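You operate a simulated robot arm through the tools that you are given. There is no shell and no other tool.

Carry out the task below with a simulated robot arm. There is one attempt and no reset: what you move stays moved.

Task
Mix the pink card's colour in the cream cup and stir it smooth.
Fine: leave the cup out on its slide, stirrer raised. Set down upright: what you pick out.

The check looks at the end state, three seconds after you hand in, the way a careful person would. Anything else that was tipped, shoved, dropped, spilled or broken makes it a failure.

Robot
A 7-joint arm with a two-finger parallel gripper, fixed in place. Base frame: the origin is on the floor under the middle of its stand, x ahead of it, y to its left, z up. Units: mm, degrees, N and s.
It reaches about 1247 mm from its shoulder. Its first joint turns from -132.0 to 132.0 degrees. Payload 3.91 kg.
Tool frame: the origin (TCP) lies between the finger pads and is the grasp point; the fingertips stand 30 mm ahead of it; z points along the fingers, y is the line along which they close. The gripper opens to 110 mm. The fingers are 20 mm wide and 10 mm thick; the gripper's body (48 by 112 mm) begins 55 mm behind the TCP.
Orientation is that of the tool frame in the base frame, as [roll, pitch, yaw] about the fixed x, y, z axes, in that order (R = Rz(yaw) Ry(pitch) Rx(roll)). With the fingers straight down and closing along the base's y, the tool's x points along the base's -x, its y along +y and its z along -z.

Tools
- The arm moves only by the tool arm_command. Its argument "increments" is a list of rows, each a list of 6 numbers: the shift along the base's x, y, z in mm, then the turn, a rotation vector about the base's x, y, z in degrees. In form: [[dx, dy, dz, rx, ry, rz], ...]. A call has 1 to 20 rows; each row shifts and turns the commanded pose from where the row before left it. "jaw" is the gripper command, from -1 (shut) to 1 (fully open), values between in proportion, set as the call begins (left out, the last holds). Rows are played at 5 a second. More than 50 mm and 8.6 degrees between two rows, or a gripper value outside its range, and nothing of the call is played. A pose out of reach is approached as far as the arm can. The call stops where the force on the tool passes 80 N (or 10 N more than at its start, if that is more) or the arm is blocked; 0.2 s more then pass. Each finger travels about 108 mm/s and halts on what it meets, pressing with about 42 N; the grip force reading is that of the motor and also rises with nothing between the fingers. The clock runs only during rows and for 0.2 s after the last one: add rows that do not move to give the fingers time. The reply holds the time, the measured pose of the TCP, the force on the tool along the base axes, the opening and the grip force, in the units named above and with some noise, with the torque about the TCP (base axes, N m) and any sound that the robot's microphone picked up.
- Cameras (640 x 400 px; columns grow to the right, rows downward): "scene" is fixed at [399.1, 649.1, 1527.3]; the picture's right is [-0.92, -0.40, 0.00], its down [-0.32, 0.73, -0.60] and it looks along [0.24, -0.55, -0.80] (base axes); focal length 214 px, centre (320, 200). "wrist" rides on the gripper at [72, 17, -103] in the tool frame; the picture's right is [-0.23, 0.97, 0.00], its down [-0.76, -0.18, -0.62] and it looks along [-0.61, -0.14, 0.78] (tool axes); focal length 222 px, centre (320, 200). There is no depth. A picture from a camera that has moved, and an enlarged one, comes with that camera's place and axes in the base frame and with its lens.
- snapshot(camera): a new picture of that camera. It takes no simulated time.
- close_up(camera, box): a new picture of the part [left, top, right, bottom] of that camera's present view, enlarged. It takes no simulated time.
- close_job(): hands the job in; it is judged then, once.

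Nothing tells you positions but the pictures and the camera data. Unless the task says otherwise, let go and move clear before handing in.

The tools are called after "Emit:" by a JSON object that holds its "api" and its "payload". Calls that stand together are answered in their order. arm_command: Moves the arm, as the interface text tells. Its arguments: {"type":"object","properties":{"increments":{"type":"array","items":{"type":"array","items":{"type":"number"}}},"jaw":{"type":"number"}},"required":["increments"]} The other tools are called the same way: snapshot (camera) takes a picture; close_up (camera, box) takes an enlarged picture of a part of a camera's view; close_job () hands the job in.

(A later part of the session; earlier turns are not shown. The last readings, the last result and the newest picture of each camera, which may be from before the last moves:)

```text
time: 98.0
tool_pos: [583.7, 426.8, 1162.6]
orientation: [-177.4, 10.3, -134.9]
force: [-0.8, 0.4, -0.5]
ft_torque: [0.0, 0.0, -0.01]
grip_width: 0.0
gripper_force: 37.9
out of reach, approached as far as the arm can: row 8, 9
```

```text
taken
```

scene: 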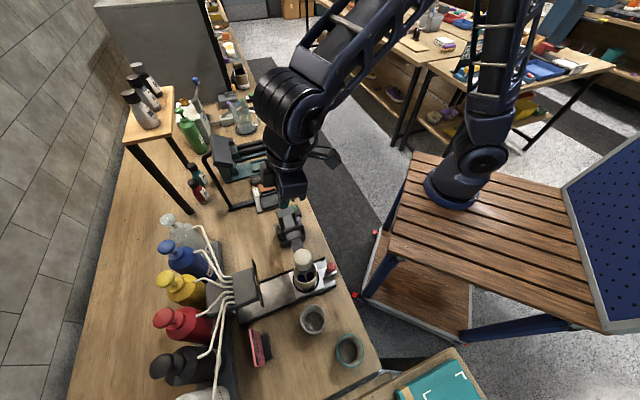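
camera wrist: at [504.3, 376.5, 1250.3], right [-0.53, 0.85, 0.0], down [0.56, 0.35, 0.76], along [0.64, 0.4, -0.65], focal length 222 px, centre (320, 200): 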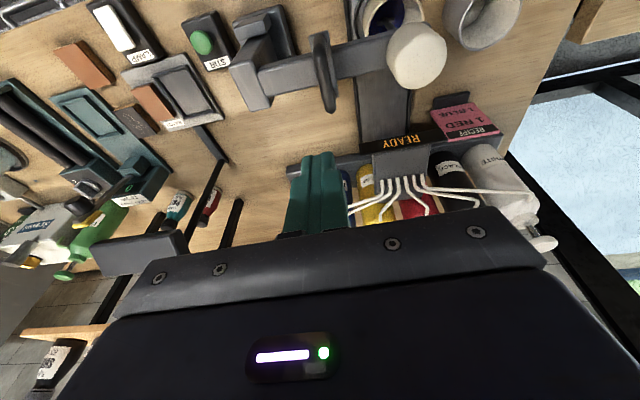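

Emit:
{"api": "arm_command", "payload": {"increments": [[0, 0, 0, -3.64, 3.64, 0], [0, 0, 0, -3.64, 3.64, 0], [0, 0, 0, 1.84, 1.84, 0], [0, 0, 0, 0, 0, 0]]}}

Emit:
{"api": "snapshot", "payload": {"camera": "wrist"}}

Emit:
{"api": "close_up", "payload": {"camera": "wrist", "box": [150, 0, 480, 200]}}

```text
time: 99.0
tool_pos: [583.8, 427.3, 1161.9]
orientation: [-180.0, 0.1, -134.9]
force: [0.5, 0.4, 0.2]
ft_torque: [0.0, 0.01, -0.01]
grip_width: 0.3
gripper_force: 37.6
```

```text
taken
camera wrist: at [519.6, 385.5, 1265.6], right [-0.53, 0.85, 0.0], down [0.66, 0.41, 0.62], along [0.53, 0.33, -0.78], focal length 222 px, centre (320, 200)
```

wrist: 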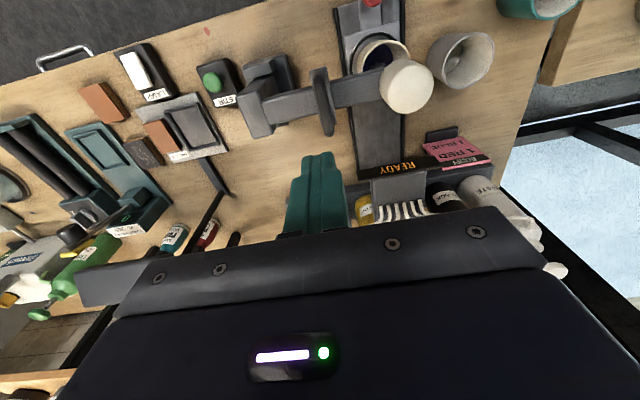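

```text
1.94 times, centred on (315, 100) of wrist
camera zoom: at [519.6, 385.5, 1265.6], right [-0.53, 0.85, 0.0], down [0.66, 0.41, 0.62], along [0.53, 0.33, -0.78], focal length 431 px, centre (330, 394)
```

zoom: 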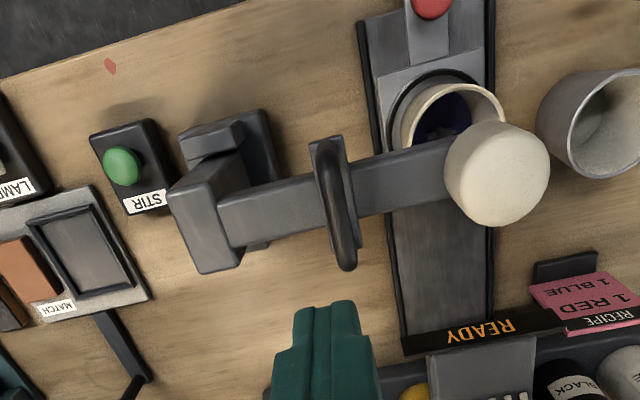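

The tool is vertical again and the STIR button is at about (666.5,282,885). I'll turn the hand 90° so its narrow side faces the stirrer post and move above the button.

Emit:
{"api": "arm_command", "payload": {"increments": [[6.9, -12.1, 0, 0, 0, 7.5], [6.9, -12.1, 0, 0, 0, 7.5], [6.9, -12.1, 0, 0, 0, 7.5], [6.9, -12.1, 0, 0, 0, 7.5], [6.9, -12.1, 0, 0, 0, 7.5], [6.9, -12.1, 0, 0, 0, 7.5], [6.9, -12.1, 0, 0, 0, 7.5], [6.9, -12.1, 0, 0, 0, 7.5], [6.9, -12.1, 0, 0, 0, 7.5], [6.9, -12.1, 0, 0, 0, 7.5], [6.9, -12.1, 0, 0, 0, 7.5], [6.9, -12.1, 0, 0, 0, 7.5], [0, 0, 0, 0, 0, 0]]}}

Emit:
{"api": "snapshot", "payload": {"camera": "wrist"}}

```text
time: 101.8
tool_pos: [352.5, 279.8, 1125.8]
orientation: [180.0, 0.2, -45.4]
force: [-0.4, 0.8, 0.0]
ft_torque: [0.03, -0.01, 0.0]
grip_width: 0.2
gripper_force: 38.0
out of reach, approached as far as the arm can: row 7, 8, 9, 10, 11, 12
```

```text
taken
camera wrist: at [390.5, 215.1, 1228.0], right [-0.85, -0.52, 0.0], down [-0.41, 0.67, 0.63], along [-0.33, 0.53, -0.78], focal length 222 px, centre (320, 200)
```

wrist: 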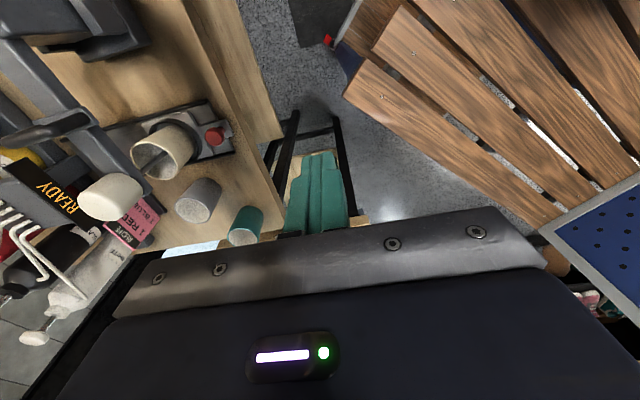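

The wrist couldn't make that turn there and the hand drifted back toward the robot. I'll check that nothing was disturbed before going on.

Emit:
{"api": "snapshot", "payload": {"camera": "scene"}}

Emit:
{"api": "close_up", "payload": {"camera": "scene", "box": [220, 180, 400, 390]}}

```text
taken
```

scene: 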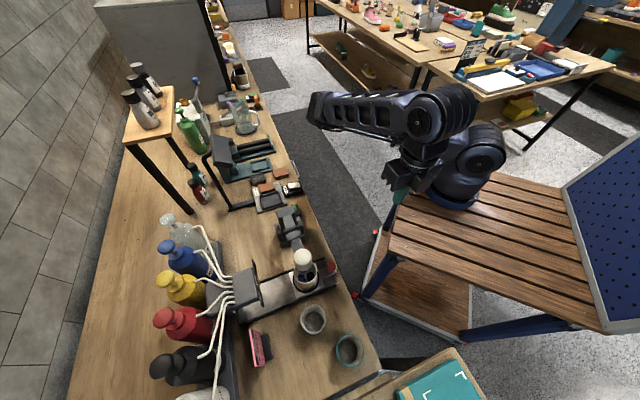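

```text
1.90 times, centred on (310, 285) of scene
camera zoom: at [399.1, 649.1, 1527.3], right [-0.92, -0.4, 0.0], down [-0.32, 0.73, -0.6], along [0.24, -0.55, -0.8], focal length 408 px, centre (339, 38)
```

zoom: 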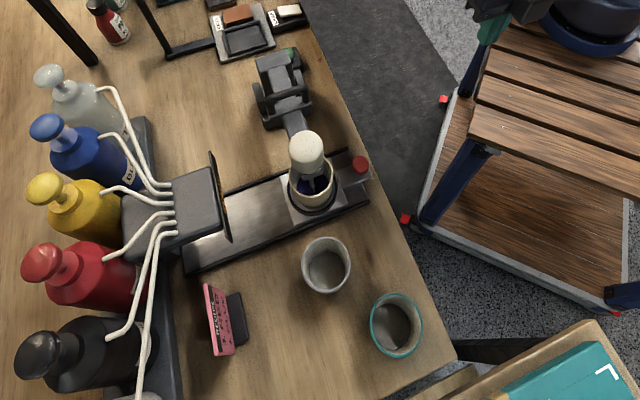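

Nothing was disturbed. I'll rotate back to the attitude that worked, and press the button instead with the tool tilted 30°, so the hand stays well in front of the stirrer post.

Emit:
{"api": "arm_command", "payload": {"increments": [[0, 0, 5, 0, 0, -7.5], [0, 0, 5, 0, 0, -7.5], [0, 0, 5, 0, 0, -7.5], [0, 0, 5, 0, 0, -7.5], [0, 0, 5, 0, 0, -7.5], [0, 0, 5, 0, 0, -7.5], [0, 0, 0, 0, 0, 0]]}}

Emit:
{"api": "snapshot", "payload": {"camera": "scene"}}

```text
time: 103.4
tool_pos: [350.9, 281.3, 1155.1]
orientation: [-180.0, 0.0, -90.0]
force: [0.0, 0.0, 0.4]
ft_torque: [0.03, -0.01, 0.02]
grip_width: 0.0
gripper_force: 37.9
```

```text
taken
```

scene: 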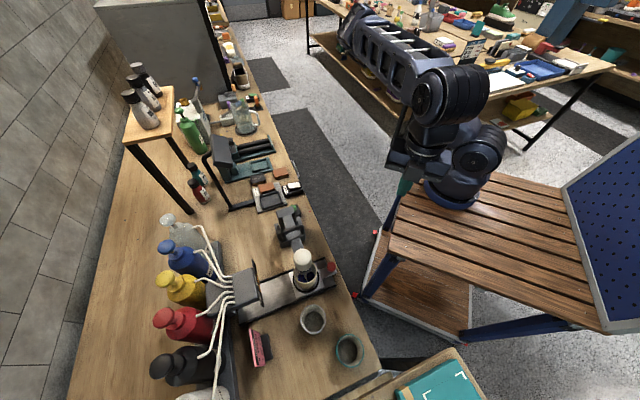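

Emit:
{"api": "arm_command", "payload": {"increments": [[10, 0, 0, 0, 0, -7.5], [10, 0, 0, 0, 0, -7.5], [10, 0, 0, 0, 0, -7.5], [10, 0, 0, 0, 0, -7.5], [10, 0, 0, 0, 0, -7.5], [10, 0, 0, 0, 0, -7.5], [0, 0, 0, 0, 0, 0]]}}

Emit:
{"api": "snapshot", "payload": {"camera": "scene"}}

```text
time: 105.0
tool_pos: [412.9, 280.3, 1155.1]
orientation: [-179.9, 0.1, -135.0]
force: [-0.4, -0.2, 0.2]
ft_torque: [-0.03, 0.05, 0.0]
grip_width: 0.1
gripper_force: 37.6
```

```text
taken
```

scene: 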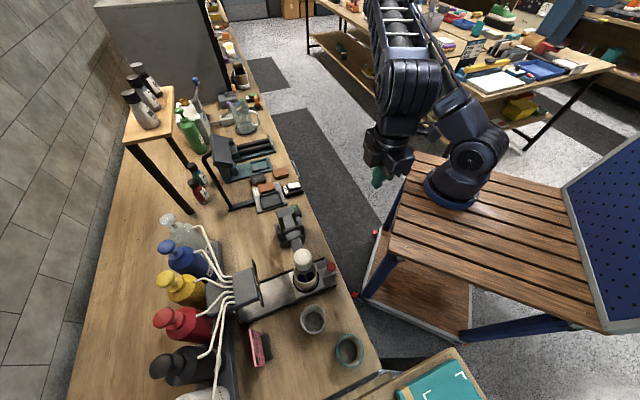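

Emit:
{"api": "arm_command", "payload": {"increments": [[37.4, -8, -11, 0, 0, 0], [37.4, -8, -11, 5.3033, -5.3033, 0], [37.4, -8, -11, 5.3033, -5.3033, 0], [37.4, -8, -11, 5.3033, -5.3033, 0], [37.4, -8, -11, 5.3033, -5.3033, 0], [0, 0, 0, 0, 0, 0]]}}

Emit:
{"api": "snapshot", "payload": {"camera": "wrist"}}

```text
time: 106.4
tool_pos: [599.1, 239.9, 1100.1]
orientation: [180.0, 30.2, -135.0]
force: [0.2, 0.0, 0.4]
ft_torque: [0.0, 0.01, 0.02]
grip_width: 0.1
gripper_force: 37.9
```

```text
taken
camera wrist: at [505.5, 169.3, 1152.8], right [-0.55, 0.83, 0.11], down [0.37, 0.12, 0.92], along [0.75, 0.55, -0.37], focal length 222 px, centre (320, 200)
```

wrist: 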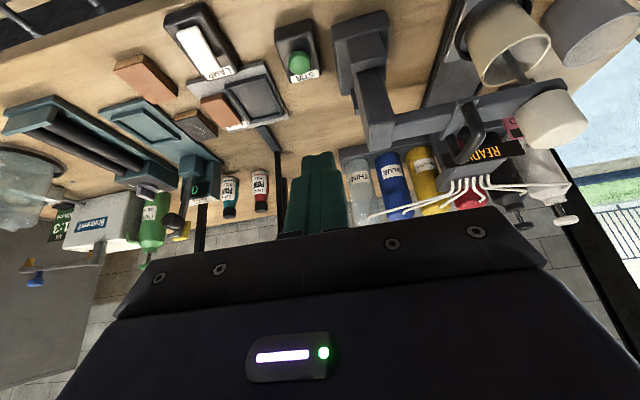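

Emit:
{"api": "arm_command", "payload": {"increments": [[9.5, 1, -35, 0, 0, 0], [9.5, 1, -35, 0, 0, 0], [9.5, 1, -35, 0, 0, 0], [0, 0, 0, 0, 0, 0]]}}

Emit:
{"api": "snapshot", "payload": {"camera": "wrist"}}

Emit:
{"api": "close_up", "payload": {"camera": "wrist", "box": [220, 40, 420, 190]}}

```text
time: 107.4
tool_pos: [626.8, 244.3, 995.2]
orientation: [-180.0, 30.1, -134.9]
force: [-0.5, 0.5, -0.2]
ft_torque: [0.0, 0.02, -0.02]
grip_width: 0.2
gripper_force: 37.5
```

```text
taken
camera wrist: at [532.8, 173.3, 1047.9], right [-0.55, 0.83, 0.11], down [0.37, 0.12, 0.92], along [0.75, 0.55, -0.37], focal length 222 px, centre (320, 200)
```

wrist: 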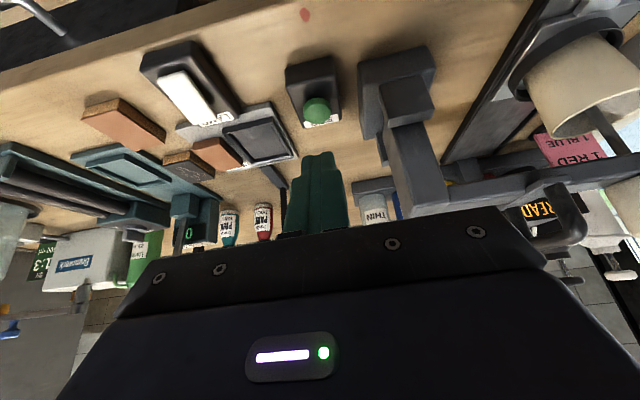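

```text
2.67 times, centred on (320, 115) of wrist
camera zoom: at [532.8, 173.3, 1047.9], right [-0.55, 0.83, 0.11], down [0.37, 0.12, 0.92], along [0.75, 0.55, -0.37], focal length 592 px, centre (320, 427)
```

zoom: 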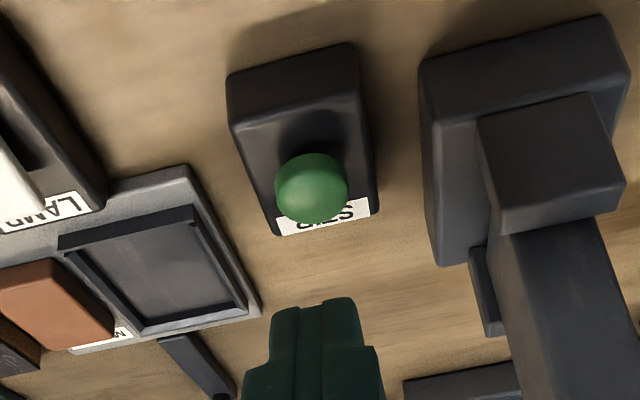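

Emit:
{"api": "arm_command", "payload": {"increments": [[10.4, 9.7, -12, 0, 0, 0], [10.4, 9.7, -12, 0, 0, 0], [10.4, 9.7, -12, 0, 0, 0], [0, 0, 0, 0, 0, 0]]}}

Emit:
{"api": "close_up", "payload": {"camera": "wrist", "box": [220, 40, 420, 190]}}

Emit:
{"api": "close_up", "payload": {"camera": "scene", "box": [240, 160, 350, 300]}}

```text
time: 108.4
tool_pos: [659.1, 272.9, 959.3]
orientation: [179.9, 30.0, -134.9]
force: [0.3, -0.3, 0.7]
ft_torque: [0.05, -0.01, 0.02]
grip_width: 0.0
gripper_force: 37.5
```

```text
2.67 times, centred on (320, 115) of wrist
camera zoom: at [565.3, 202.6, 1011.5], right [-0.55, 0.83, 0.11], down [0.37, 0.12, 0.92], along [0.75, 0.55, -0.37], focal length 592 px, centre (320, 427)
```

zoom: 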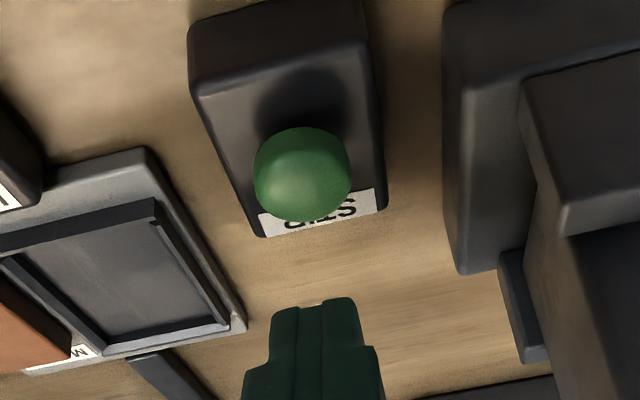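

```text
2.86 times, centred on (295, 230) of scene
camera zoom: at [399.1, 649.1, 1527.3], right [-0.92, -0.4, 0.0], down [-0.32, 0.73, -0.6], along [0.24, -0.55, -0.8], focal length 613 px, centre (391, 114)
```

zoom: 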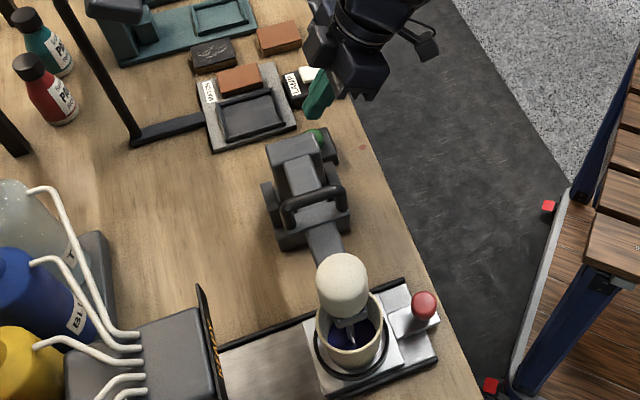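

Emit:
{"api": "arm_command", "payload": {"increments": [[0, 0, -10, 0, 0, 0], [0, 0, -10, 0, 0, 0], [0, 0, -5, 0, 0, 0], [0, 0, 0, 0, 0, 0]]}}

Emit:
{"api": "close_up", "payload": {"camera": "wrist", "box": [220, 60, 420, 210]}}

```text
time: 109.4
tool_pos: [659.5, 273.0, 934.9]
orientation: [179.9, 30.1, -134.9]
force: [0.1, 0.0, -0.2]
ft_torque: [0.01, 0.0, 0.03]
grip_width: 0.0
gripper_force: 37.8
```

```text
2.67 times, centred on (320, 135) of wrist
camera zoom: at [564.9, 202.2, 987.0], right [-0.55, 0.83, 0.11], down [0.37, 0.12, 0.92], along [0.75, 0.55, -0.37], focal length 592 px, centre (320, 373)
```

zoom: 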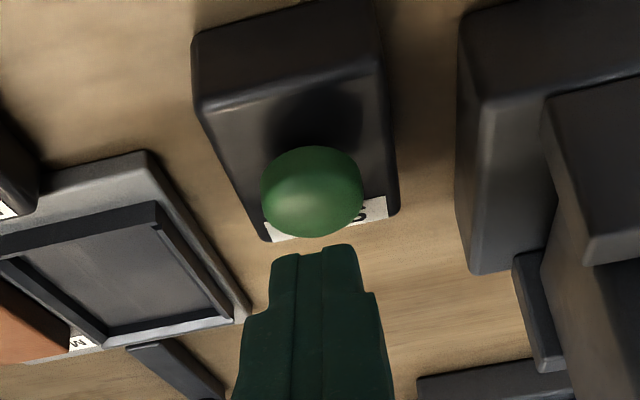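

Emit:
{"api": "arm_command", "payload": {"increments": [[0, 0, -3, 0, 0, 0], [0, 0, -3, 0, 0, 0], [0, 0, -3, 0, 0, 0], [0, 0, 0, 0, 0, 0]]}}

Emit:
{"api": "close_up", "payload": {"camera": "wrist", "box": [220, 60, 420, 210]}}

```text
time: 110.4
tool_pos: [659.4, 273.0, 924.5]
orientation: [180.0, 30.1, -134.9]
force: [-0.2, -0.2, 0.0]
ft_torque: [-0.01, -0.01, 0.01]
grip_width: 0.0
gripper_force: 37.7
```

```text
2.67 times, centred on (320, 135) of wrist
camera zoom: at [565.2, 202.4, 978.3], right [-0.55, 0.83, 0.11], down [0.37, 0.12, 0.92], along [0.75, 0.55, -0.37], focal length 592 px, centre (320, 373)
```

zoom: 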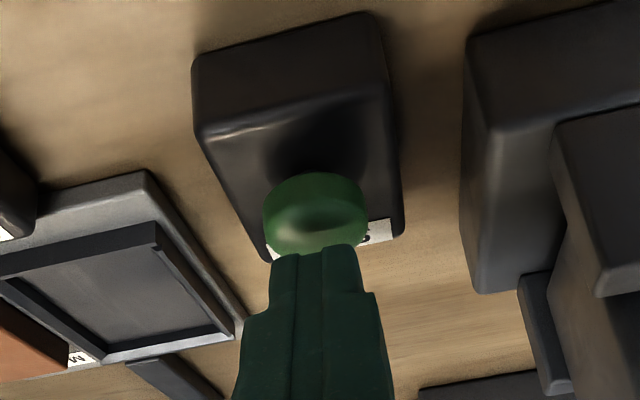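

Fingertips are just over the button. Pressing down in small steps.

Emit:
{"api": "arm_command", "payload": {"increments": [[0, 0, -2, 0, 0, 0], [0, 0, -2, 0, 0, 0], [0, 0, 0, 0, 0, 0]]}}

Emit:
{"api": "arm_command", "payload": {"increments": [[0, 0, -2, 0, 0, 0], [0, 0, 0, 0, 0, 0]]}}

```text
time: 111.2
tool_pos: [658.7, 273.5, 921.6]
orientation: [-180.0, 30.1, -135.0]
force: [0.2, -1.1, 2.0]
ft_torque: [-0.04, 0.02, -0.02]
grip_width: 0.0
gripper_force: 38.0
```

```text
time: 111.8
tool_pos: [658.6, 272.6, 919.7]
orientation: [180.0, 30.1, -134.9]
force: [0.3, 0.0, -0.2]
ft_torque: [0.0, 0.0, -0.02]
grip_width: 0.0
gripper_force: 37.4
```

Emit:
{"api": "arm_command", "payload": {"increments": [[0, 0, -2, 0, 0, 0], [0, 0, 0, 0, 0, 0]]}}

Emit:
{"api": "arm_command", "payload": {"increments": [[0, 0, -2, 0, 0, 0], [0, 0, 0, 0, 0, 0]]}}

Emit:
{"api": "close_up", "payload": {"camera": "wrist", "box": [220, 60, 420, 210]}}

Emit:
{"api": "close_up", "payload": {"camera": "scene", "box": [240, 160, 350, 300]}}

```text
time: 112.4
tool_pos: [657.9, 272.4, 918.1]
orientation: [179.9, 30.1, -134.9]
force: [-0.3, -0.9, 0.7]
ft_torque: [0.03, 0.03, -0.01]
grip_width: 0.0
gripper_force: 37.9
```

```text
time: 113.0
tool_pos: [658.1, 273.4, 916.3]
orientation: [180.0, 30.0, -134.9]
force: [-0.4, -0.2, 0.6]
ft_torque: [0.03, 0.03, 0.0]
grip_width: 0.0
gripper_force: 37.7
```

```text
2.67 times, centred on (320, 135) of wrist
camera zoom: at [565.1, 202.4, 968.5], right [-0.55, 0.83, 0.11], down [0.37, 0.12, 0.92], along [0.75, 0.55, -0.37], focal length 592 px, centre (320, 373)
```

zoom: 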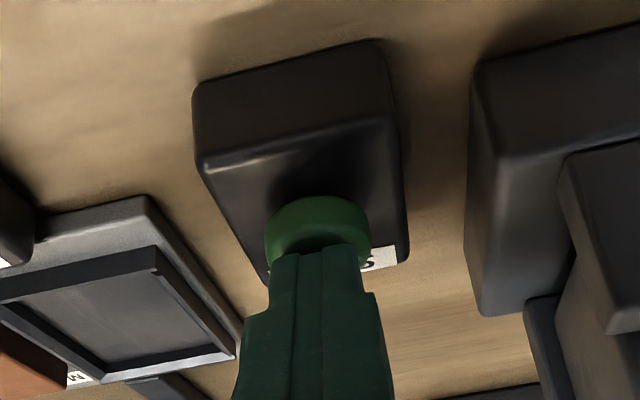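

```text
2.86 times, centred on (295, 230) of scene
camera zoom: at [399.1, 649.1, 1527.3], right [-0.92, -0.4, 0.0], down [-0.32, 0.73, -0.6], along [0.24, -0.55, -0.8], focal length 613 px, centre (391, 114)
```

zoom: 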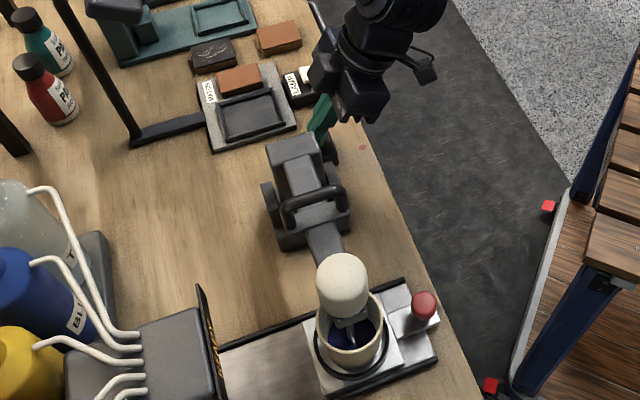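

Emit:
{"api": "arm_command", "payload": {"increments": [[0, 0, -1.5, 0, 0, 0], [0, 0, -1.5, 0, 0, 0], [0, 0, 0, 0, 0, 0]]}}

Emit:
{"api": "arm_command", "payload": {"increments": [[0, 0, -1.5, 0, 0, 0], [0, 0, -1.5, 0, 0, 0], [0, 0, 0, 0, 0, 0]]}}

```text
time: 113.8
tool_pos: [658.5, 272.7, 910.9]
orientation: [-180.0, 30.1, -134.9]
force: [-0.4, -0.1, 2.6]
ft_torque: [-0.02, 0.04, 0.02]
grip_width: 0.0
gripper_force: 38.2
heard: click
```

```text
time: 114.6
tool_pos: [659.5, 272.6, 910.9]
orientation: [-179.8, 30.1, -134.9]
force: [-4.7, -3.1, 22.7]
ft_torque: [-0.02, 0.04, 0.06]
grip_width: 0.0
gripper_force: 37.6
```

A click was heard, so the button is pressed. I'll lift off it and watch the cup.

Emit:
{"api": "arm_command", "payload": {"increments": [[0, 0, 4, 0, 0, 0], [0, 0, 8, 0, 0, 0], [0, 0, 10, 0, 0, 0], [0, 0, 10, 0, 0, 0], [0, 0, 0, 0, 0, 0]]}}

Emit:
{"api": "close_up", "payload": {"camera": "scene", "box": [280, 240, 340, 300]}}

Emit:
{"api": "snapshot", "payload": {"camera": "wrist"}}

```text
time: 115.8
tool_pos: [658.5, 271.4, 940.8]
orientation: [179.9, 30.0, -134.9]
force: [-0.5, 0.2, 0.0]
ft_torque: [-0.02, -0.03, 0.0]
grip_width: 0.1
gripper_force: 37.6
```

```text
6.67 times, centred on (310, 270) of scene
camera zoom: at [399.1, 649.1, 1527.3], right [-0.92, -0.4, 0.0], down [-0.32, 0.73, -0.6], along [0.24, -0.55, -0.8], focal length 1430 px, centre (387, -267)
```

zoom: 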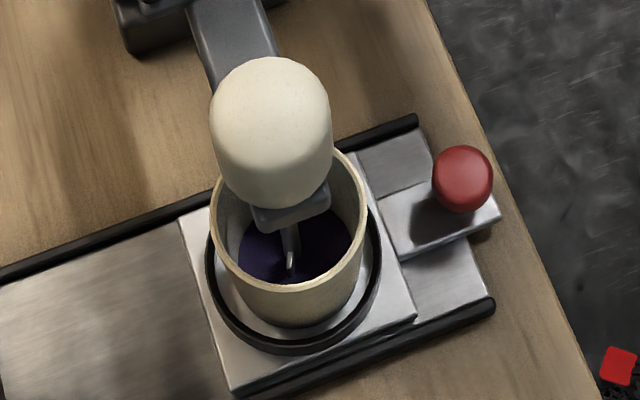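

```text
taken
camera wrist: at [565.2, 202.2, 993.9], right [-0.55, 0.83, 0.11], down [0.37, 0.12, 0.92], along [0.75, 0.55, -0.37], focal length 222 px, centre (320, 200)
```

wrist: 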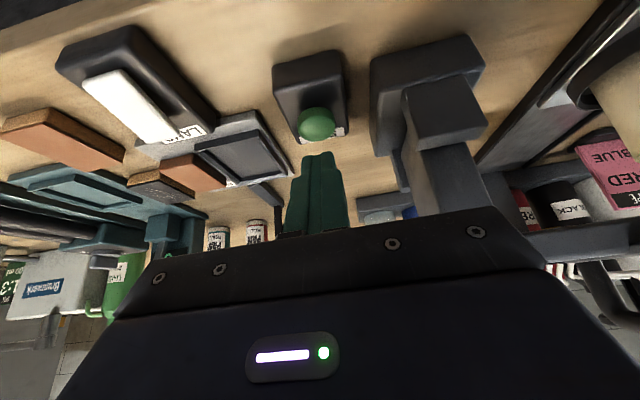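

The paint is turning purple with streaks, so it's stirring. I'll wait and watch.

Emit:
{"api": "arm_command", "payload": {"increments": [[0, 0, 0, 0, 0, 0], [0, 0, 0, 0, 0, 0], [0, 0, 0, 0, 0, 0], [0, 0, 0, 0, 0, 0], [0, 0, 0, 0, 0, 0], [0, 0, 0, 0, 0, 0], [0, 0, 0, 0, 0, 0], [0, 0, 0, 0, 0, 0], [0, 0, 0, 0, 0, 0], [0, 0, 0, 0, 0, 0]]}}

Emit:
{"api": "close_up", "payload": {"camera": "scene", "box": [280, 240, 340, 300]}}

```text
time: 118.0
tool_pos: [659.4, 273.3, 939.7]
orientation: [-180.0, 30.1, -134.9]
force: [-1.6, -0.2, -0.4]
ft_torque: [0.03, -0.01, 0.0]
grip_width: 0.0
gripper_force: 37.5
```

```text
6.67 times, centred on (310, 270) of scene
camera zoom: at [399.1, 649.1, 1527.3], right [-0.92, -0.4, 0.0], down [-0.32, 0.73, -0.6], along [0.24, -0.55, -0.8], focal length 1430 px, centre (387, -267)
```

zoom: 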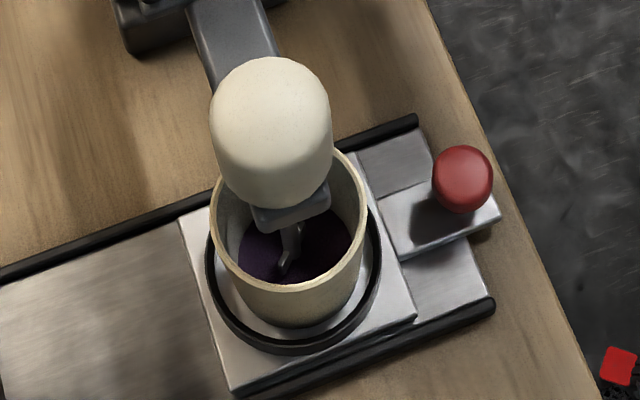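

Emit:
{"api": "arm_command", "payload": {"increments": [[0, 0, 0, 0, 0, 0], [0, 0, 0, 0, 0, 0], [0, 0, 0, 0, 0, 0], [0, 0, 0, 0, 0, 0], [0, 0, 0, 0, 0, 0], [0, 0, 0, 0, 0, 0], [0, 0, 0, 0, 0, 0], [0, 0, 0, 0, 0, 0], [0, 0, 0, 0, 0, 0], [0, 0, 0, 0, 0, 0], [0, 0, 0, 0, 0, 0], [0, 0, 0, 0, 0, 0], [0, 0, 0, 0, 0, 0], [0, 0, 0, 0, 0, 0], [0, 0, 0, 0, 0, 0], [0, 0, 0, 0, 0, 0], [0, 0, 0, 0, 0, 0], [0, 0, 0, 0, 0, 0]]}}

Emit:
{"api": "close_up", "payload": {"camera": "scene", "box": [280, 240, 340, 300]}}

```text
time: 121.8
tool_pos: [658.2, 272.3, 940.8]
orientation: [180.0, 30.0, -134.9]
force: [1.1, -0.2, -0.1]
ft_torque: [0.01, 0.04, 0.02]
grip_width: 0.1
gripper_force: 37.7
```

```text
6.67 times, centred on (310, 270) of scene
camera zoom: at [399.1, 649.1, 1527.3], right [-0.92, -0.4, 0.0], down [-0.32, 0.73, -0.6], along [0.24, -0.55, -0.8], focal length 1430 px, centre (387, -267)
```

zoom: 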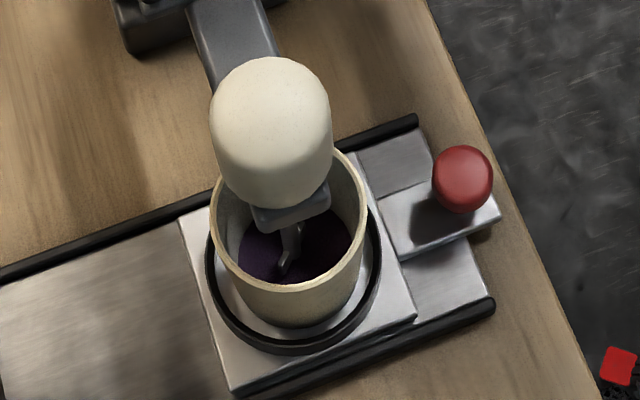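

Emit:
{"api": "close_up", "payload": {"camera": "scene", "box": [298, 268, 318, 288]}}

Emit:
{"api": "arm_command", "payload": {"increments": [[0, 0, 0, 0, 0, 0], [0, 0, 0, 0, 0, 0], [0, 0, 0, 0, 0, 0]]}}

Emit:
{"api": "close_up", "payload": {"camera": "scene", "box": [298, 268, 318, 288]}}

```text
16.00 times, centred on (308, 278) of scene
camera zoom: at [399.1, 649.1, 1527.3], right [-0.92, -0.4, 0.0], down [-0.32, 0.73, -0.6], along [0.24, -0.55, -0.8], focal length 3432 px, centre (512, -1048)
```

zoom: 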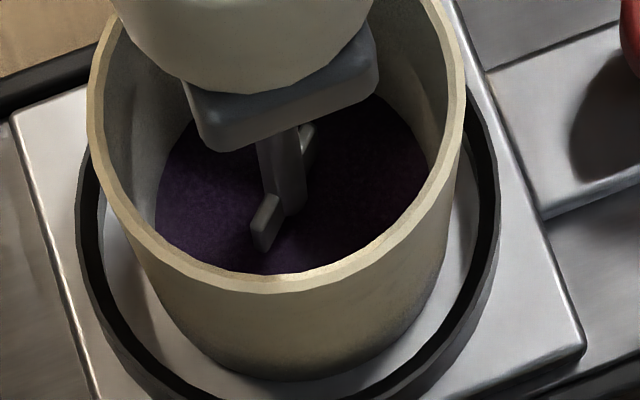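

```text
time: 122.6
tool_pos: [658.3, 273.2, 940.6]
orientation: [180.0, 30.1, -134.9]
force: [-0.2, 0.2, 0.1]
ft_torque: [-0.01, 0.0, -0.01]
grip_width: 0.0
gripper_force: 37.4
```

```text
16.00 times, centred on (308, 278) of scene
camera zoom: at [399.1, 649.1, 1527.3], right [-0.92, -0.4, 0.0], down [-0.32, 0.73, -0.6], along [0.24, -0.55, -0.8], focal length 3432 px, centre (512, -1048)
```

zoom: 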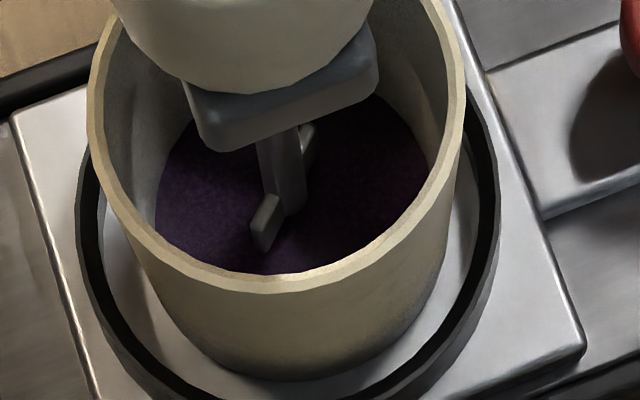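

The mix is purple and the paddle has stopped by itself. To make sure it's truly smooth I'll press again and hold for a few seconds, watching whether the colour still changes.

Emit:
{"api": "arm_command", "payload": {"increments": [[0, 0, -10, 0, 0, 0], [0, 0, -10, 0, 0, 0], [0, 0, -4, 0, 0, 0], [0, 0, -1.5, 0, 0, 0], [0, 0, -1.5, 0, 0, 0], [0, 0, -1.5, 0, 0, 0], [0, 0, -1.5, 0, 0, 0], [0, 0, -1, 0, 0, 0], [0, 0, 0, 0, 0, 0], [0, 0, 0, 0, 0, 0]]}}

Emit:
{"api": "close_up", "payload": {"camera": "scene", "box": [298, 268, 318, 288]}}

Emit:
{"api": "arm_command", "payload": {"increments": [[0, 0, 0, 0, 0, 0], [0, 0, 0, 0, 0, 0], [0, 0, 0, 0, 0, 0], [0, 0, 0, 0, 0, 0], [0, 0, 0, 0, 0, 0]]}}

Emit:
{"api": "close_up", "payload": {"camera": "scene", "box": [298, 268, 318, 288]}}

```text
time: 124.8
tool_pos: [658.3, 273.3, 909.5]
orientation: [-179.9, 30.1, -135.0]
force: [-1.3, -0.5, 14.4]
ft_torque: [0.06, -0.05, 0.02]
grip_width: 0.0
gripper_force: 37.5
heard: click
```

```text
16.00 times, centred on (308, 278) of scene
camera zoom: at [399.1, 649.1, 1527.3], right [-0.92, -0.4, 0.0], down [-0.32, 0.73, -0.6], along [0.24, -0.55, -0.8], focal length 3432 px, centre (512, -1048)
```

zoom: 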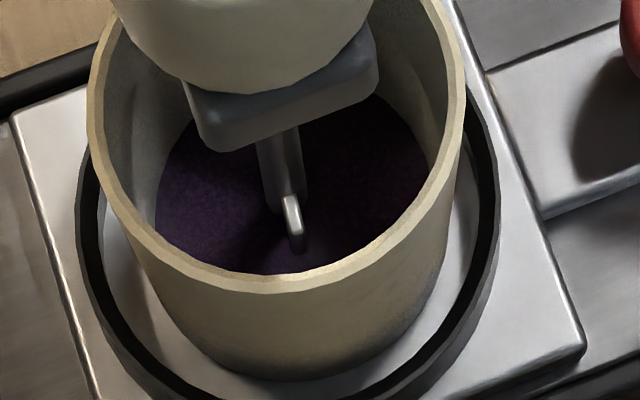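

```text
time: 126.0
tool_pos: [658.4, 273.0, 910.3]
orientation: [-179.9, 30.1, -134.9]
force: [1.7, 2.3, 16.6]
ft_torque: [0.13, -0.16, -0.05]
grip_width: 0.2
gripper_force: 38.2
```

```text
16.00 times, centred on (308, 278) of scene
camera zoom: at [399.1, 649.1, 1527.3], right [-0.92, -0.4, 0.0], down [-0.32, 0.73, -0.6], along [0.24, -0.55, -0.8], focal length 3432 px, centre (512, -1048)
```

zoom: 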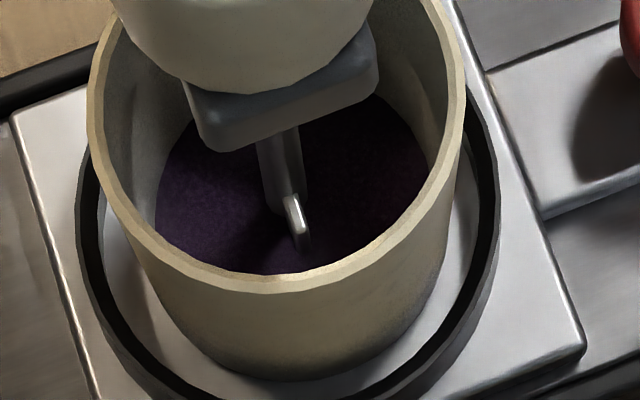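

The colour is unchanged, so it's a uniform purple. I'll lift off the button, wait for the paddle to stop, and check.

Emit:
{"api": "arm_command", "payload": {"increments": [[0, 0, 5, 0, 0, 0], [0, 0, 10, 0, 0, 0], [0, 0, 15, 0, 0, 0], [-7, -7, 25, 0, 0, 0], [-10, -10, 30, 0, 0, 0], [0, 0, 0, 0, 0, 0], [0, 0, 0, 0, 0, 0], [0, 0, 0, 0, 0, 0]]}}

Emit:
{"api": "close_up", "payload": {"camera": "scene", "box": [298, 268, 318, 288]}}

Emit:
{"api": "arm_command", "payload": {"increments": [[0, 0, 0, 0, 0, 0], [0, 0, 0, 0, 0, 0], [0, 0, 0, 0, 0, 0], [0, 0, 0, 0, 0, 0], [0, 0, 0, 0, 0, 0], [0, 0, 0, 0, 0, 0]]}}

Emit:
{"api": "close_up", "payload": {"camera": "scene", "box": [298, 268, 318, 288]}}

```text
time: 127.8
tool_pos: [641.6, 256.8, 996.5]
orientation: [-180.0, 30.1, -134.8]
force: [0.6, 1.1, 0.8]
ft_torque: [0.0, -0.03, 0.01]
grip_width: 0.2
gripper_force: 37.8
```

```text
16.00 times, centred on (308, 278) of scene
camera zoom: at [399.1, 649.1, 1527.3], right [-0.92, -0.4, 0.0], down [-0.32, 0.73, -0.6], along [0.24, -0.55, -0.8], focal length 3432 px, centre (512, -1048)
```

zoom: 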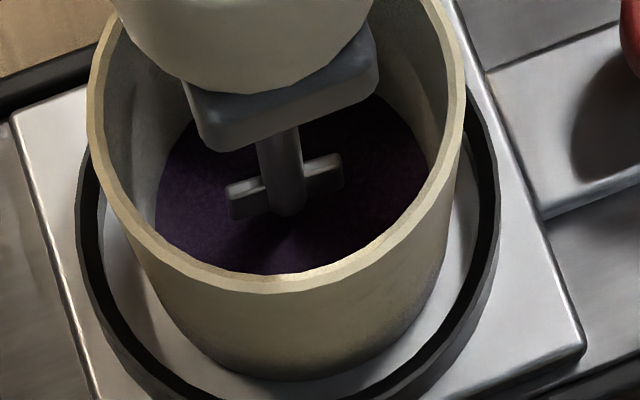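

```text
time: 129.2
tool_pos: [642.2, 255.8, 994.8]
orientation: [180.0, 30.1, -134.9]
force: [0.1, 0.5, -0.3]
ft_torque: [-0.01, -0.03, -0.01]
grip_width: 0.0
gripper_force: 37.7
```

```text
16.00 times, centred on (308, 278) of scene
camera zoom: at [399.1, 649.1, 1527.3], right [-0.92, -0.4, 0.0], down [-0.32, 0.73, -0.6], along [0.24, -0.55, -0.8], focal length 3432 px, centre (512, -1048)
```

zoom: 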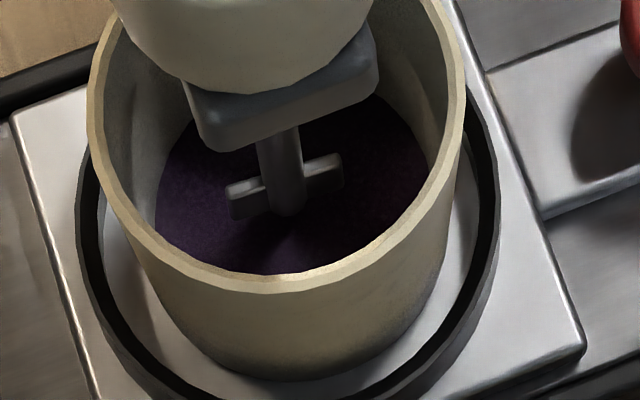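

The paddle has stopped and the paint is an even purple. Now I'll raise the stirrer: go up and over, get the tool horizontal above the handle, then lower the fingers around the loop.

Emit:
{"api": "arm_command", "payload": {"increments": [[0, 0, 40, 0, 0, 0], [0, 0, 45, 0, 0, 0], [0, 0, 45, 0, 0, 0], [0, 0, 40, 0, 0, 0], [-13.4, 35, 0, 0, 0, 0], [-13.4, 35, 0, 0, 0, 0], [-13.4, 35, 0, 0, 0, 0], [-13.4, 35, 0, 0, 0, 0], [-13.4, 35, 0, 0, 0, 0], [0, 0, 0, 0, 0, 0]], "jaw": -0.3}}

Emit:
{"api": "arm_command", "payload": {"increments": [[0, 0, 0, 5.3033, -5.3033, 0], [0, 0, 0, 5.3033, -5.3033, 0], [0, 0, 0, 5.3033, -5.3033, 0], [0, 0, 0, 5.3033, -5.3033, 0], [0, 0, 0, 0, 0, 0]]}}

Emit:
{"api": "snapshot", "payload": {"camera": "scene"}}

```text
time: 131.4
tool_pos: [575.0, 430.7, 1166.7]
orientation: [-180.0, 30.1, -134.9]
force: [0.1, 0.3, 0.7]
ft_torque: [-0.01, 0.0, -0.02]
grip_width: 38.6
gripper_force: 0.0
```

```text
time: 132.8
tool_pos: [726.0, 245.5, 1166.6]
orientation: [-180.0, 60.3, -155.4]
force: [-1.2, 0.5, 1.0]
ft_torque: [-0.02, 0.03, 0.0]
grip_width: 38.6
gripper_force: 0.0
out of reach, approached as far as the arm can: row 3
stopped in row 5: the arm was blocked; the commanded pose is now the measured one
```

```text
taken
```

scene: 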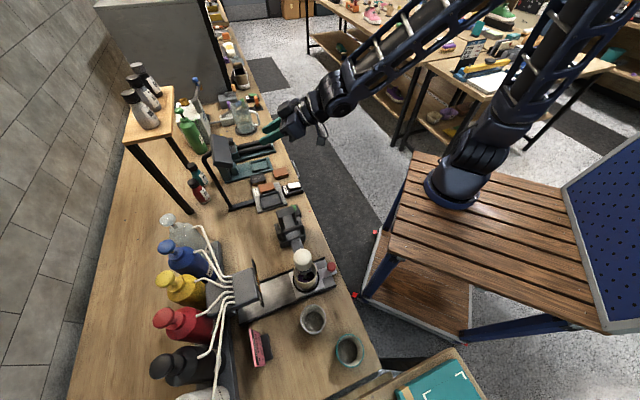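

The arm reconfigured itself and stopped partway, with no contact force. I'll check the surroundings before continuing.

Emit:
{"api": "snapshot", "payload": {"camera": "wrist"}}

Emit:
{"api": "close_up", "payload": {"camera": "scene", "box": [180, 80, 360, 300]}}

```text
taken
camera wrist: at [603.6, 208.0, 1154.8], right [-0.3, 0.93, 0.2], down [-0.07, -0.23, 0.97], along [0.95, 0.28, 0.14], focal length 222 px, centre (320, 200)
```

wrist: 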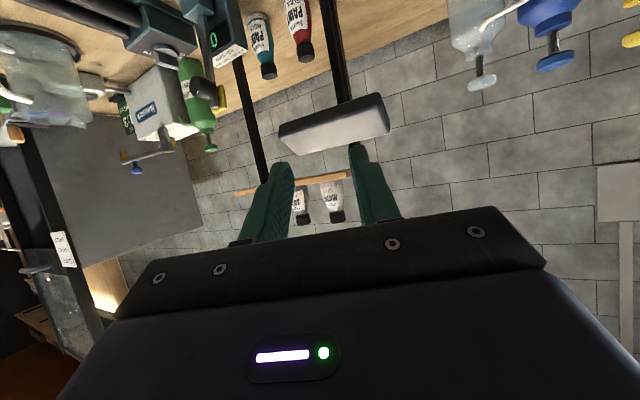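

```text
1.82 times, centred on (270, 190) of scene
camera zoom: at [399.1, 649.1, 1527.3], right [-0.92, -0.4, 0.0], down [-0.32, 0.73, -0.6], along [0.24, -0.55, -0.8], focal length 390 px, centre (411, 218)
```

zoom: 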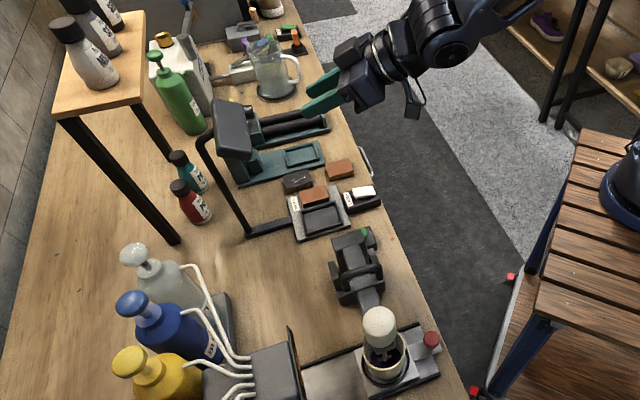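

Everything is intact and the hand is clear of the lamp. I'll back away and go to the horizontal pose near (637,220,1085) that I know is reachable, then travel from there.

Emit:
{"api": "arm_command", "payload": {"increments": [[-30, -9, -10, 0, 0, 0], [-30, -9, -20, 0, 0, 0], [-28, -7, -30, 0, 0, 0], [0, 0, 0, 0, 0, 0]]}}

Emit:
{"api": "arm_command", "payload": {"increments": [[0, 0, 0, 0, 0, 6.8], [0, 0, 0, 0, 0, 6.8], [0, 0, 0, 0, 0, 6.8], [0, 0, 0, 0, 0, 0]]}}

Emit:
{"api": "snapshot", "payload": {"camera": "scene"}}

```text
time: 133.8
tool_pos: [636.1, 223.2, 1104.9]
orientation: [-179.9, 60.1, -155.0]
force: [-1.1, -0.5, -1.0]
ft_torque: [0.03, 0.01, -0.01]
grip_width: 38.4
gripper_force: 0.2
```

```text
time: 134.8
tool_pos: [637.1, 223.0, 1105.3]
orientation: [-180.0, 60.1, -134.8]
force: [-0.8, 0.4, -0.3]
ft_torque: [0.03, -0.02, 0.0]
grip_width: 38.5
gripper_force: 0.1
```

```text
taken
```

scene: 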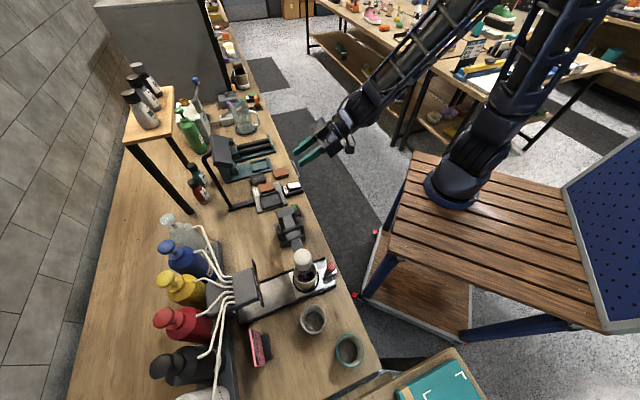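

Good. Now the last 30° of tilt to horizontal.

Emit:
{"api": "arm_command", "payload": {"increments": [[0, 0, 0, 5.28, -5.28, 0], [0, 0, 0, 5.28, -5.28, 0], [0, 0, 0, 5.28, -5.28, 0], [0, 0, 0, 5.28, -5.28, 0], [0, 0, 0, 0, 0, 0]]}}

Emit:
{"api": "snapshot", "payload": {"camera": "wrist"}}

```text
time: 136.0
tool_pos: [636.4, 222.4, 1105.6]
orientation: [-55.7, 89.8, -10.5]
force: [0.0, 0.2, 0.6]
ft_torque: [-0.01, 0.02, 0.01]
grip_width: 38.4
gripper_force: 0.2
```

```text
taken
camera wrist: at [551.5, 160.4, 1032.8], right [-0.69, 0.69, 0.23], down [-0.32, -0.57, 0.76], along [0.65, 0.45, 0.61], focal length 222 px, centre (320, 200)
```

wrist: 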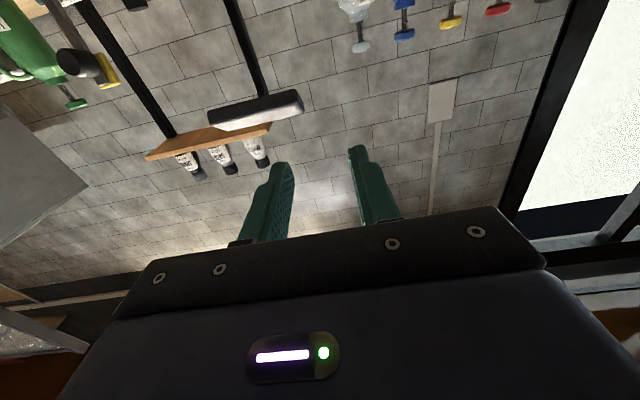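

Emit:
{"api": "arm_command", "payload": {"increments": [[-10.2, 34.8, 0, 0, 0, 0], [-10.2, 34.8, 0, 0, 0, 0], [-10.2, 34.8, 0, 0, 0, 0], [0, 0, 0, 0, 0, 0]]}}

Emit:
{"api": "arm_command", "payload": {"increments": [[-10.2, 34.8, 0, 0, 0, 0], [-10.2, 34.8, 0, 0, 0, 0], [-10.2, 34.8, 0, 0, 0, 0], [0, 0, 0, 0, 0, 0]]}}

Emit:
{"api": "snapshot", "payload": {"camera": "wrist"}}

Emit:
{"api": "close_up", "payload": {"camera": "scene", "box": [230, 180, 350, 310]}}

```text
time: 137.0
tool_pos: [606.0, 328.1, 1106.1]
orientation: [-96.3, 89.9, -51.2]
force: [0.5, -0.3, 0.0]
ft_torque: [0.0, 0.0, -0.02]
grip_width: 38.6
gripper_force: 0.1
```

```text
time: 138.0
tool_pos: [576.1, 433.6, 1105.6]
orientation: [-102.7, 89.9, -57.5]
force: [0.2, -0.7, 0.9]
ft_torque: [-0.03, 0.01, 0.0]
grip_width: 38.7
gripper_force: 0.0
```

```text
taken
camera wrist: at [490.8, 369.2, 1032.7], right [-0.69, 0.69, 0.23], down [-0.31, -0.57, 0.76], along [0.65, 0.46, 0.61], focal length 222 px, centre (320, 200)
```

wrist: 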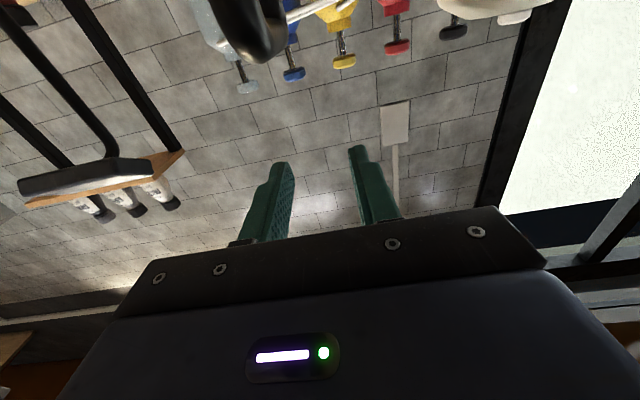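

```text
3.08 times, centred on (290, 245) of scene
camera zoom: at [399.1, 649.1, 1527.3], right [-0.92, -0.4, 0.0], down [-0.32, 0.73, -0.6], along [0.24, -0.55, -0.8], focal length 660 px, centre (412, 62)
```

zoom: 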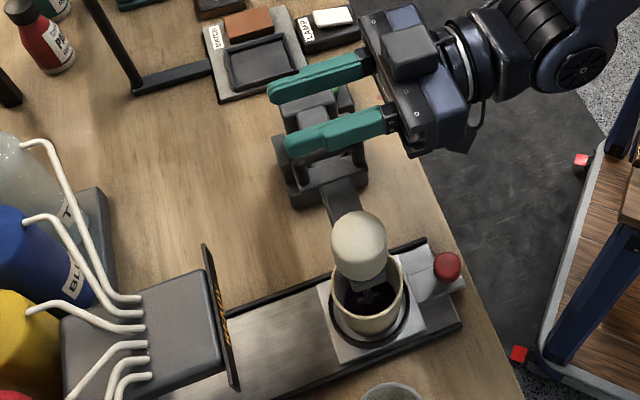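

I'm directly above the handle along the same vertical line I left by. Lowering the fingers around the loop.

Emit:
{"api": "arm_command", "payload": {"increments": [[0, -0.5, -20, 0, 0, 0], [0, 0, -20, 0, 0, 0], [0, 0, -15, 0, 0, 0], [0, 0, 0, 0, 0, 0]]}}

Emit:
{"api": "snapshot", "payload": {"camera": "wrist"}}

```text
time: 139.0
tool_pos: [575.6, 430.8, 1050.8]
orientation: [-93.5, 90.0, -48.3]
force: [-0.9, -0.9, 0.2]
ft_torque: [0.0, 0.0, -0.01]
grip_width: 38.4
gripper_force: 0.1
```

```text
taken
camera wrist: at [490.6, 368.1, 977.9], right [-0.69, 0.69, 0.23], down [-0.32, -0.57, 0.76], along [0.65, 0.45, 0.61], focal length 222 px, centre (320, 200)
```

wrist: 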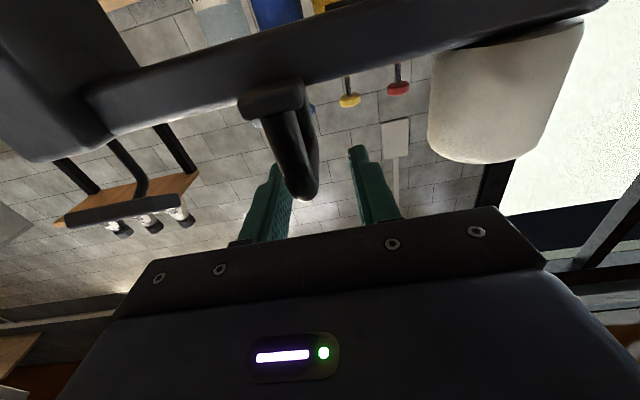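

Emit:
{"api": "arm_command", "payload": {"increments": [[0, 0, -12, 0, 0, 0], [0, 0, -12, 0, 0, 0], [0, 0, -10, 0, 0, 0], [0, 0, 0, 0, 0, 0]]}}

Emit:
{"api": "snapshot", "payload": {"camera": "wrist"}}

Emit:
{"api": "close_up", "payload": {"camera": "scene", "box": [250, 200, 350, 310]}}

```text
time: 140.0
tool_pos: [576.2, 431.7, 1017.2]
orientation: [-89.9, 89.9, -44.8]
force: [-0.6, 0.0, -0.5]
ft_torque: [0.0, -0.04, -0.01]
grip_width: 38.7
gripper_force: 0.0
```

```text
taken
camera wrist: at [490.4, 369.1, 944.0], right [-0.69, 0.69, 0.23], down [-0.32, -0.57, 0.76], along [0.65, 0.46, 0.61], focal length 222 px, centre (320, 200)
```

wrist: 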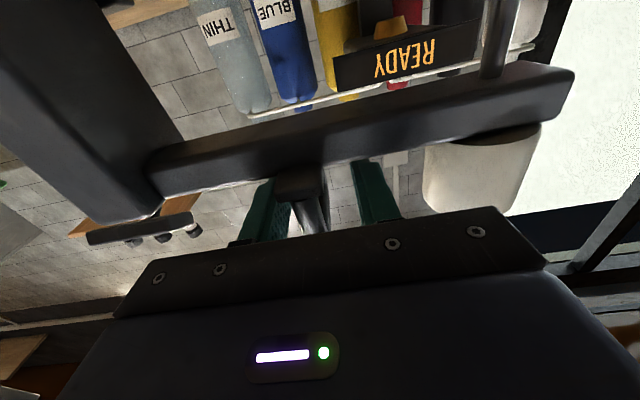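

```text
3.64 times, centred on (300, 255) of scene
camera zoom: at [399.1, 649.1, 1527.3], right [-0.92, -0.4, 0.0], down [-0.32, 0.73, -0.6], along [0.24, -0.55, -0.8], focal length 780 px, centre (393, 0)
```

zoom: 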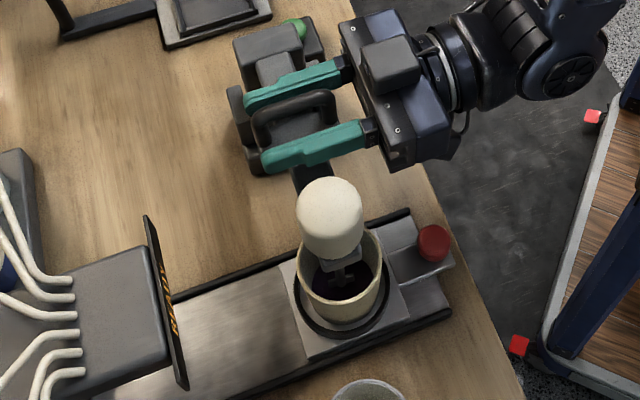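

The loop is caged again. Before swinging it, I want to be sure the wrist can make the full 80° roll without reconfiguring mid-swing, so I'll go back up and rehearse the roll in free air first.

Emit:
{"api": "arm_command", "payload": {"increments": [[0, 0, 12, 0, 0, 0], [0, 0, 20, 0, 0, 0], [0, 0, 25, 0, 0, 0], [0, 0, 35, 0, 0, 0], [6, -25, 20, 0, 0, 0], [6, -25, 20, 0, 0, 0], [6, -25, 0, 0, 0, 0], [6, -25, 0, 0, 0, 0], [0, 0, 0, 0, 0, 0]]}}

Emit:
{"api": "arm_command", "payload": {"increments": [[0, 0, 0, 4.95, 4.95, 0], [0, 0, 0, 4.95, 4.95, 0], [0, 0, 0, 4.95, 4.95, 0], [0, 0, 0, 4.95, 4.95, 0], [0, 0, 0, 4.95, 4.95, 0], [0, 0, 0, 0, 0, 0]]}}

```text
time: 142.0
tool_pos: [600.3, 331.8, 1149.2]
orientation: [-98.4, 89.9, -53.2]
force: [0.1, 0.4, -0.6]
ft_torque: [0.0, -0.02, -0.02]
grip_width: 38.7
gripper_force: 0.1
```

```text
time: 143.4
tool_pos: [600.0, 331.9, 1148.8]
orientation: [89.9, 55.0, 135.0]
force: [-0.3, 0.1, -0.4]
ft_torque: [0.0, -0.01, -0.01]
grip_width: 38.4
gripper_force: 0.1
```

Emit:
{"api": "arm_command", "payload": {"increments": [[0, 0, 0, 4.95, 4.95, 0], [0, 0, 0, 4.95, 4.95, 0], [0, 0, 0, 4.95, 4.95, 0], [0, 0, 0, 4.95, 4.95, 0], [0, 0, 0, 4.95, 4.95, 0], [0, 0, 0, 4.95, 4.95, 0], [0, 0, 0, 3.54, 3.54, 0], [0, 0, 0, 0, 0, 0]]}}

Emit:
{"api": "snapshot", "payload": {"camera": "scene"}}

```text
time: 145.2
tool_pos: [599.7, 332.9, 1148.6]
orientation: [89.9, 8.0, 135.0]
force: [0.1, 0.4, 0.5]
ft_torque: [0.0, -0.02, -0.01]
grip_width: 38.4
gripper_force: 0.1
```

```text
taken
```

scene: 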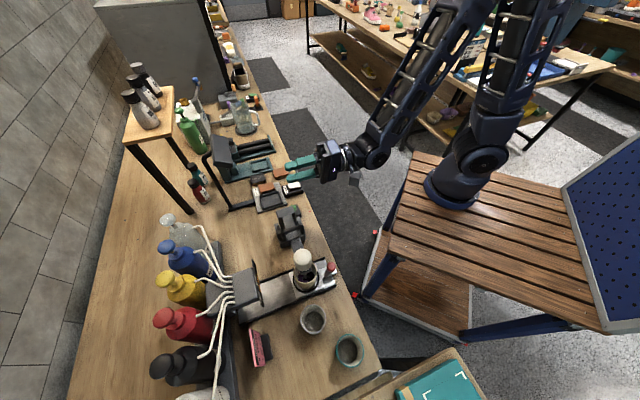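

The full roll works without trouble. I'll roll back, return above the handle, and descend again.

Emit:
{"api": "arm_command", "payload": {"increments": [[0, 0, 0, -4.95, -4.95, 0], [0, 0, 0, -4.95, -4.95, 0], [0, 0, 0, -4.95, -4.95, 0], [0, 0, 0, -4.95, -4.95, 0], [0, 0, 0, -4.95, -4.95, 0], [0, 0, 0, -4.95, -4.95, 0], [0, 0, 0, -4.95, -4.95, 0], [0, 0, 0, -4.95, -4.95, 0], [0, 0, 0, -4.95, -4.95, 0], [0, 0, 0, -4.95, -4.95, 0], [0, 0, 0, -4.95, -4.95, 0], [0, 0, 0, -3.54, -3.54, 0], [0, 0, 0, 0, 0, 0]]}}

Emit:
{"api": "arm_command", "payload": {"increments": [[-6, 25, 0, 0, 0, 0], [-6, 25, 0, 0, 0, 0], [-6, 25, -20, 0, 0, 0], [-6, 25, -20, 0, 0, 0], [0, 0, 0, 0, 0, 0]]}}

Emit:
{"api": "snapshot", "payload": {"camera": "wrist"}}

```text
time: 148.0
tool_pos: [601.1, 331.9, 1148.4]
orientation: [-93.1, 89.7, -47.9]
force: [-0.2, -0.7, -0.5]
ft_torque: [0.02, -0.01, -0.04]
grip_width: 38.7
gripper_force: 0.0
```

```text
time: 149.2
tool_pos: [574.9, 432.4, 1109.2]
orientation: [-88.3, 89.9, -43.3]
force: [-0.9, -0.7, 0.2]
ft_torque: [-0.01, -0.01, -0.02]
grip_width: 38.5
gripper_force: 0.0
```

```text
taken
camera wrist: at [490.5, 369.0, 1036.1], right [-0.69, 0.69, 0.23], down [-0.32, -0.57, 0.76], along [0.65, 0.45, 0.61], focal length 222 px, centre (320, 200)
```

wrist: 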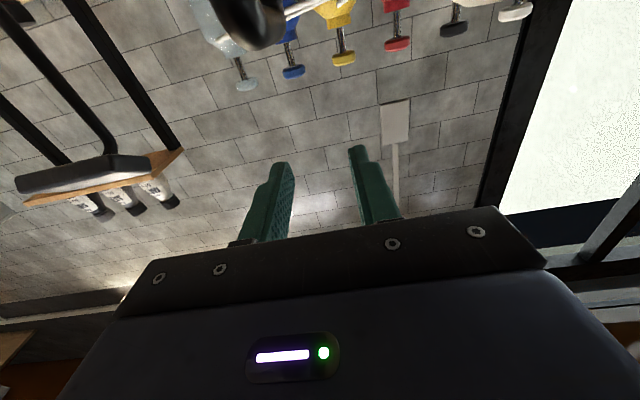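

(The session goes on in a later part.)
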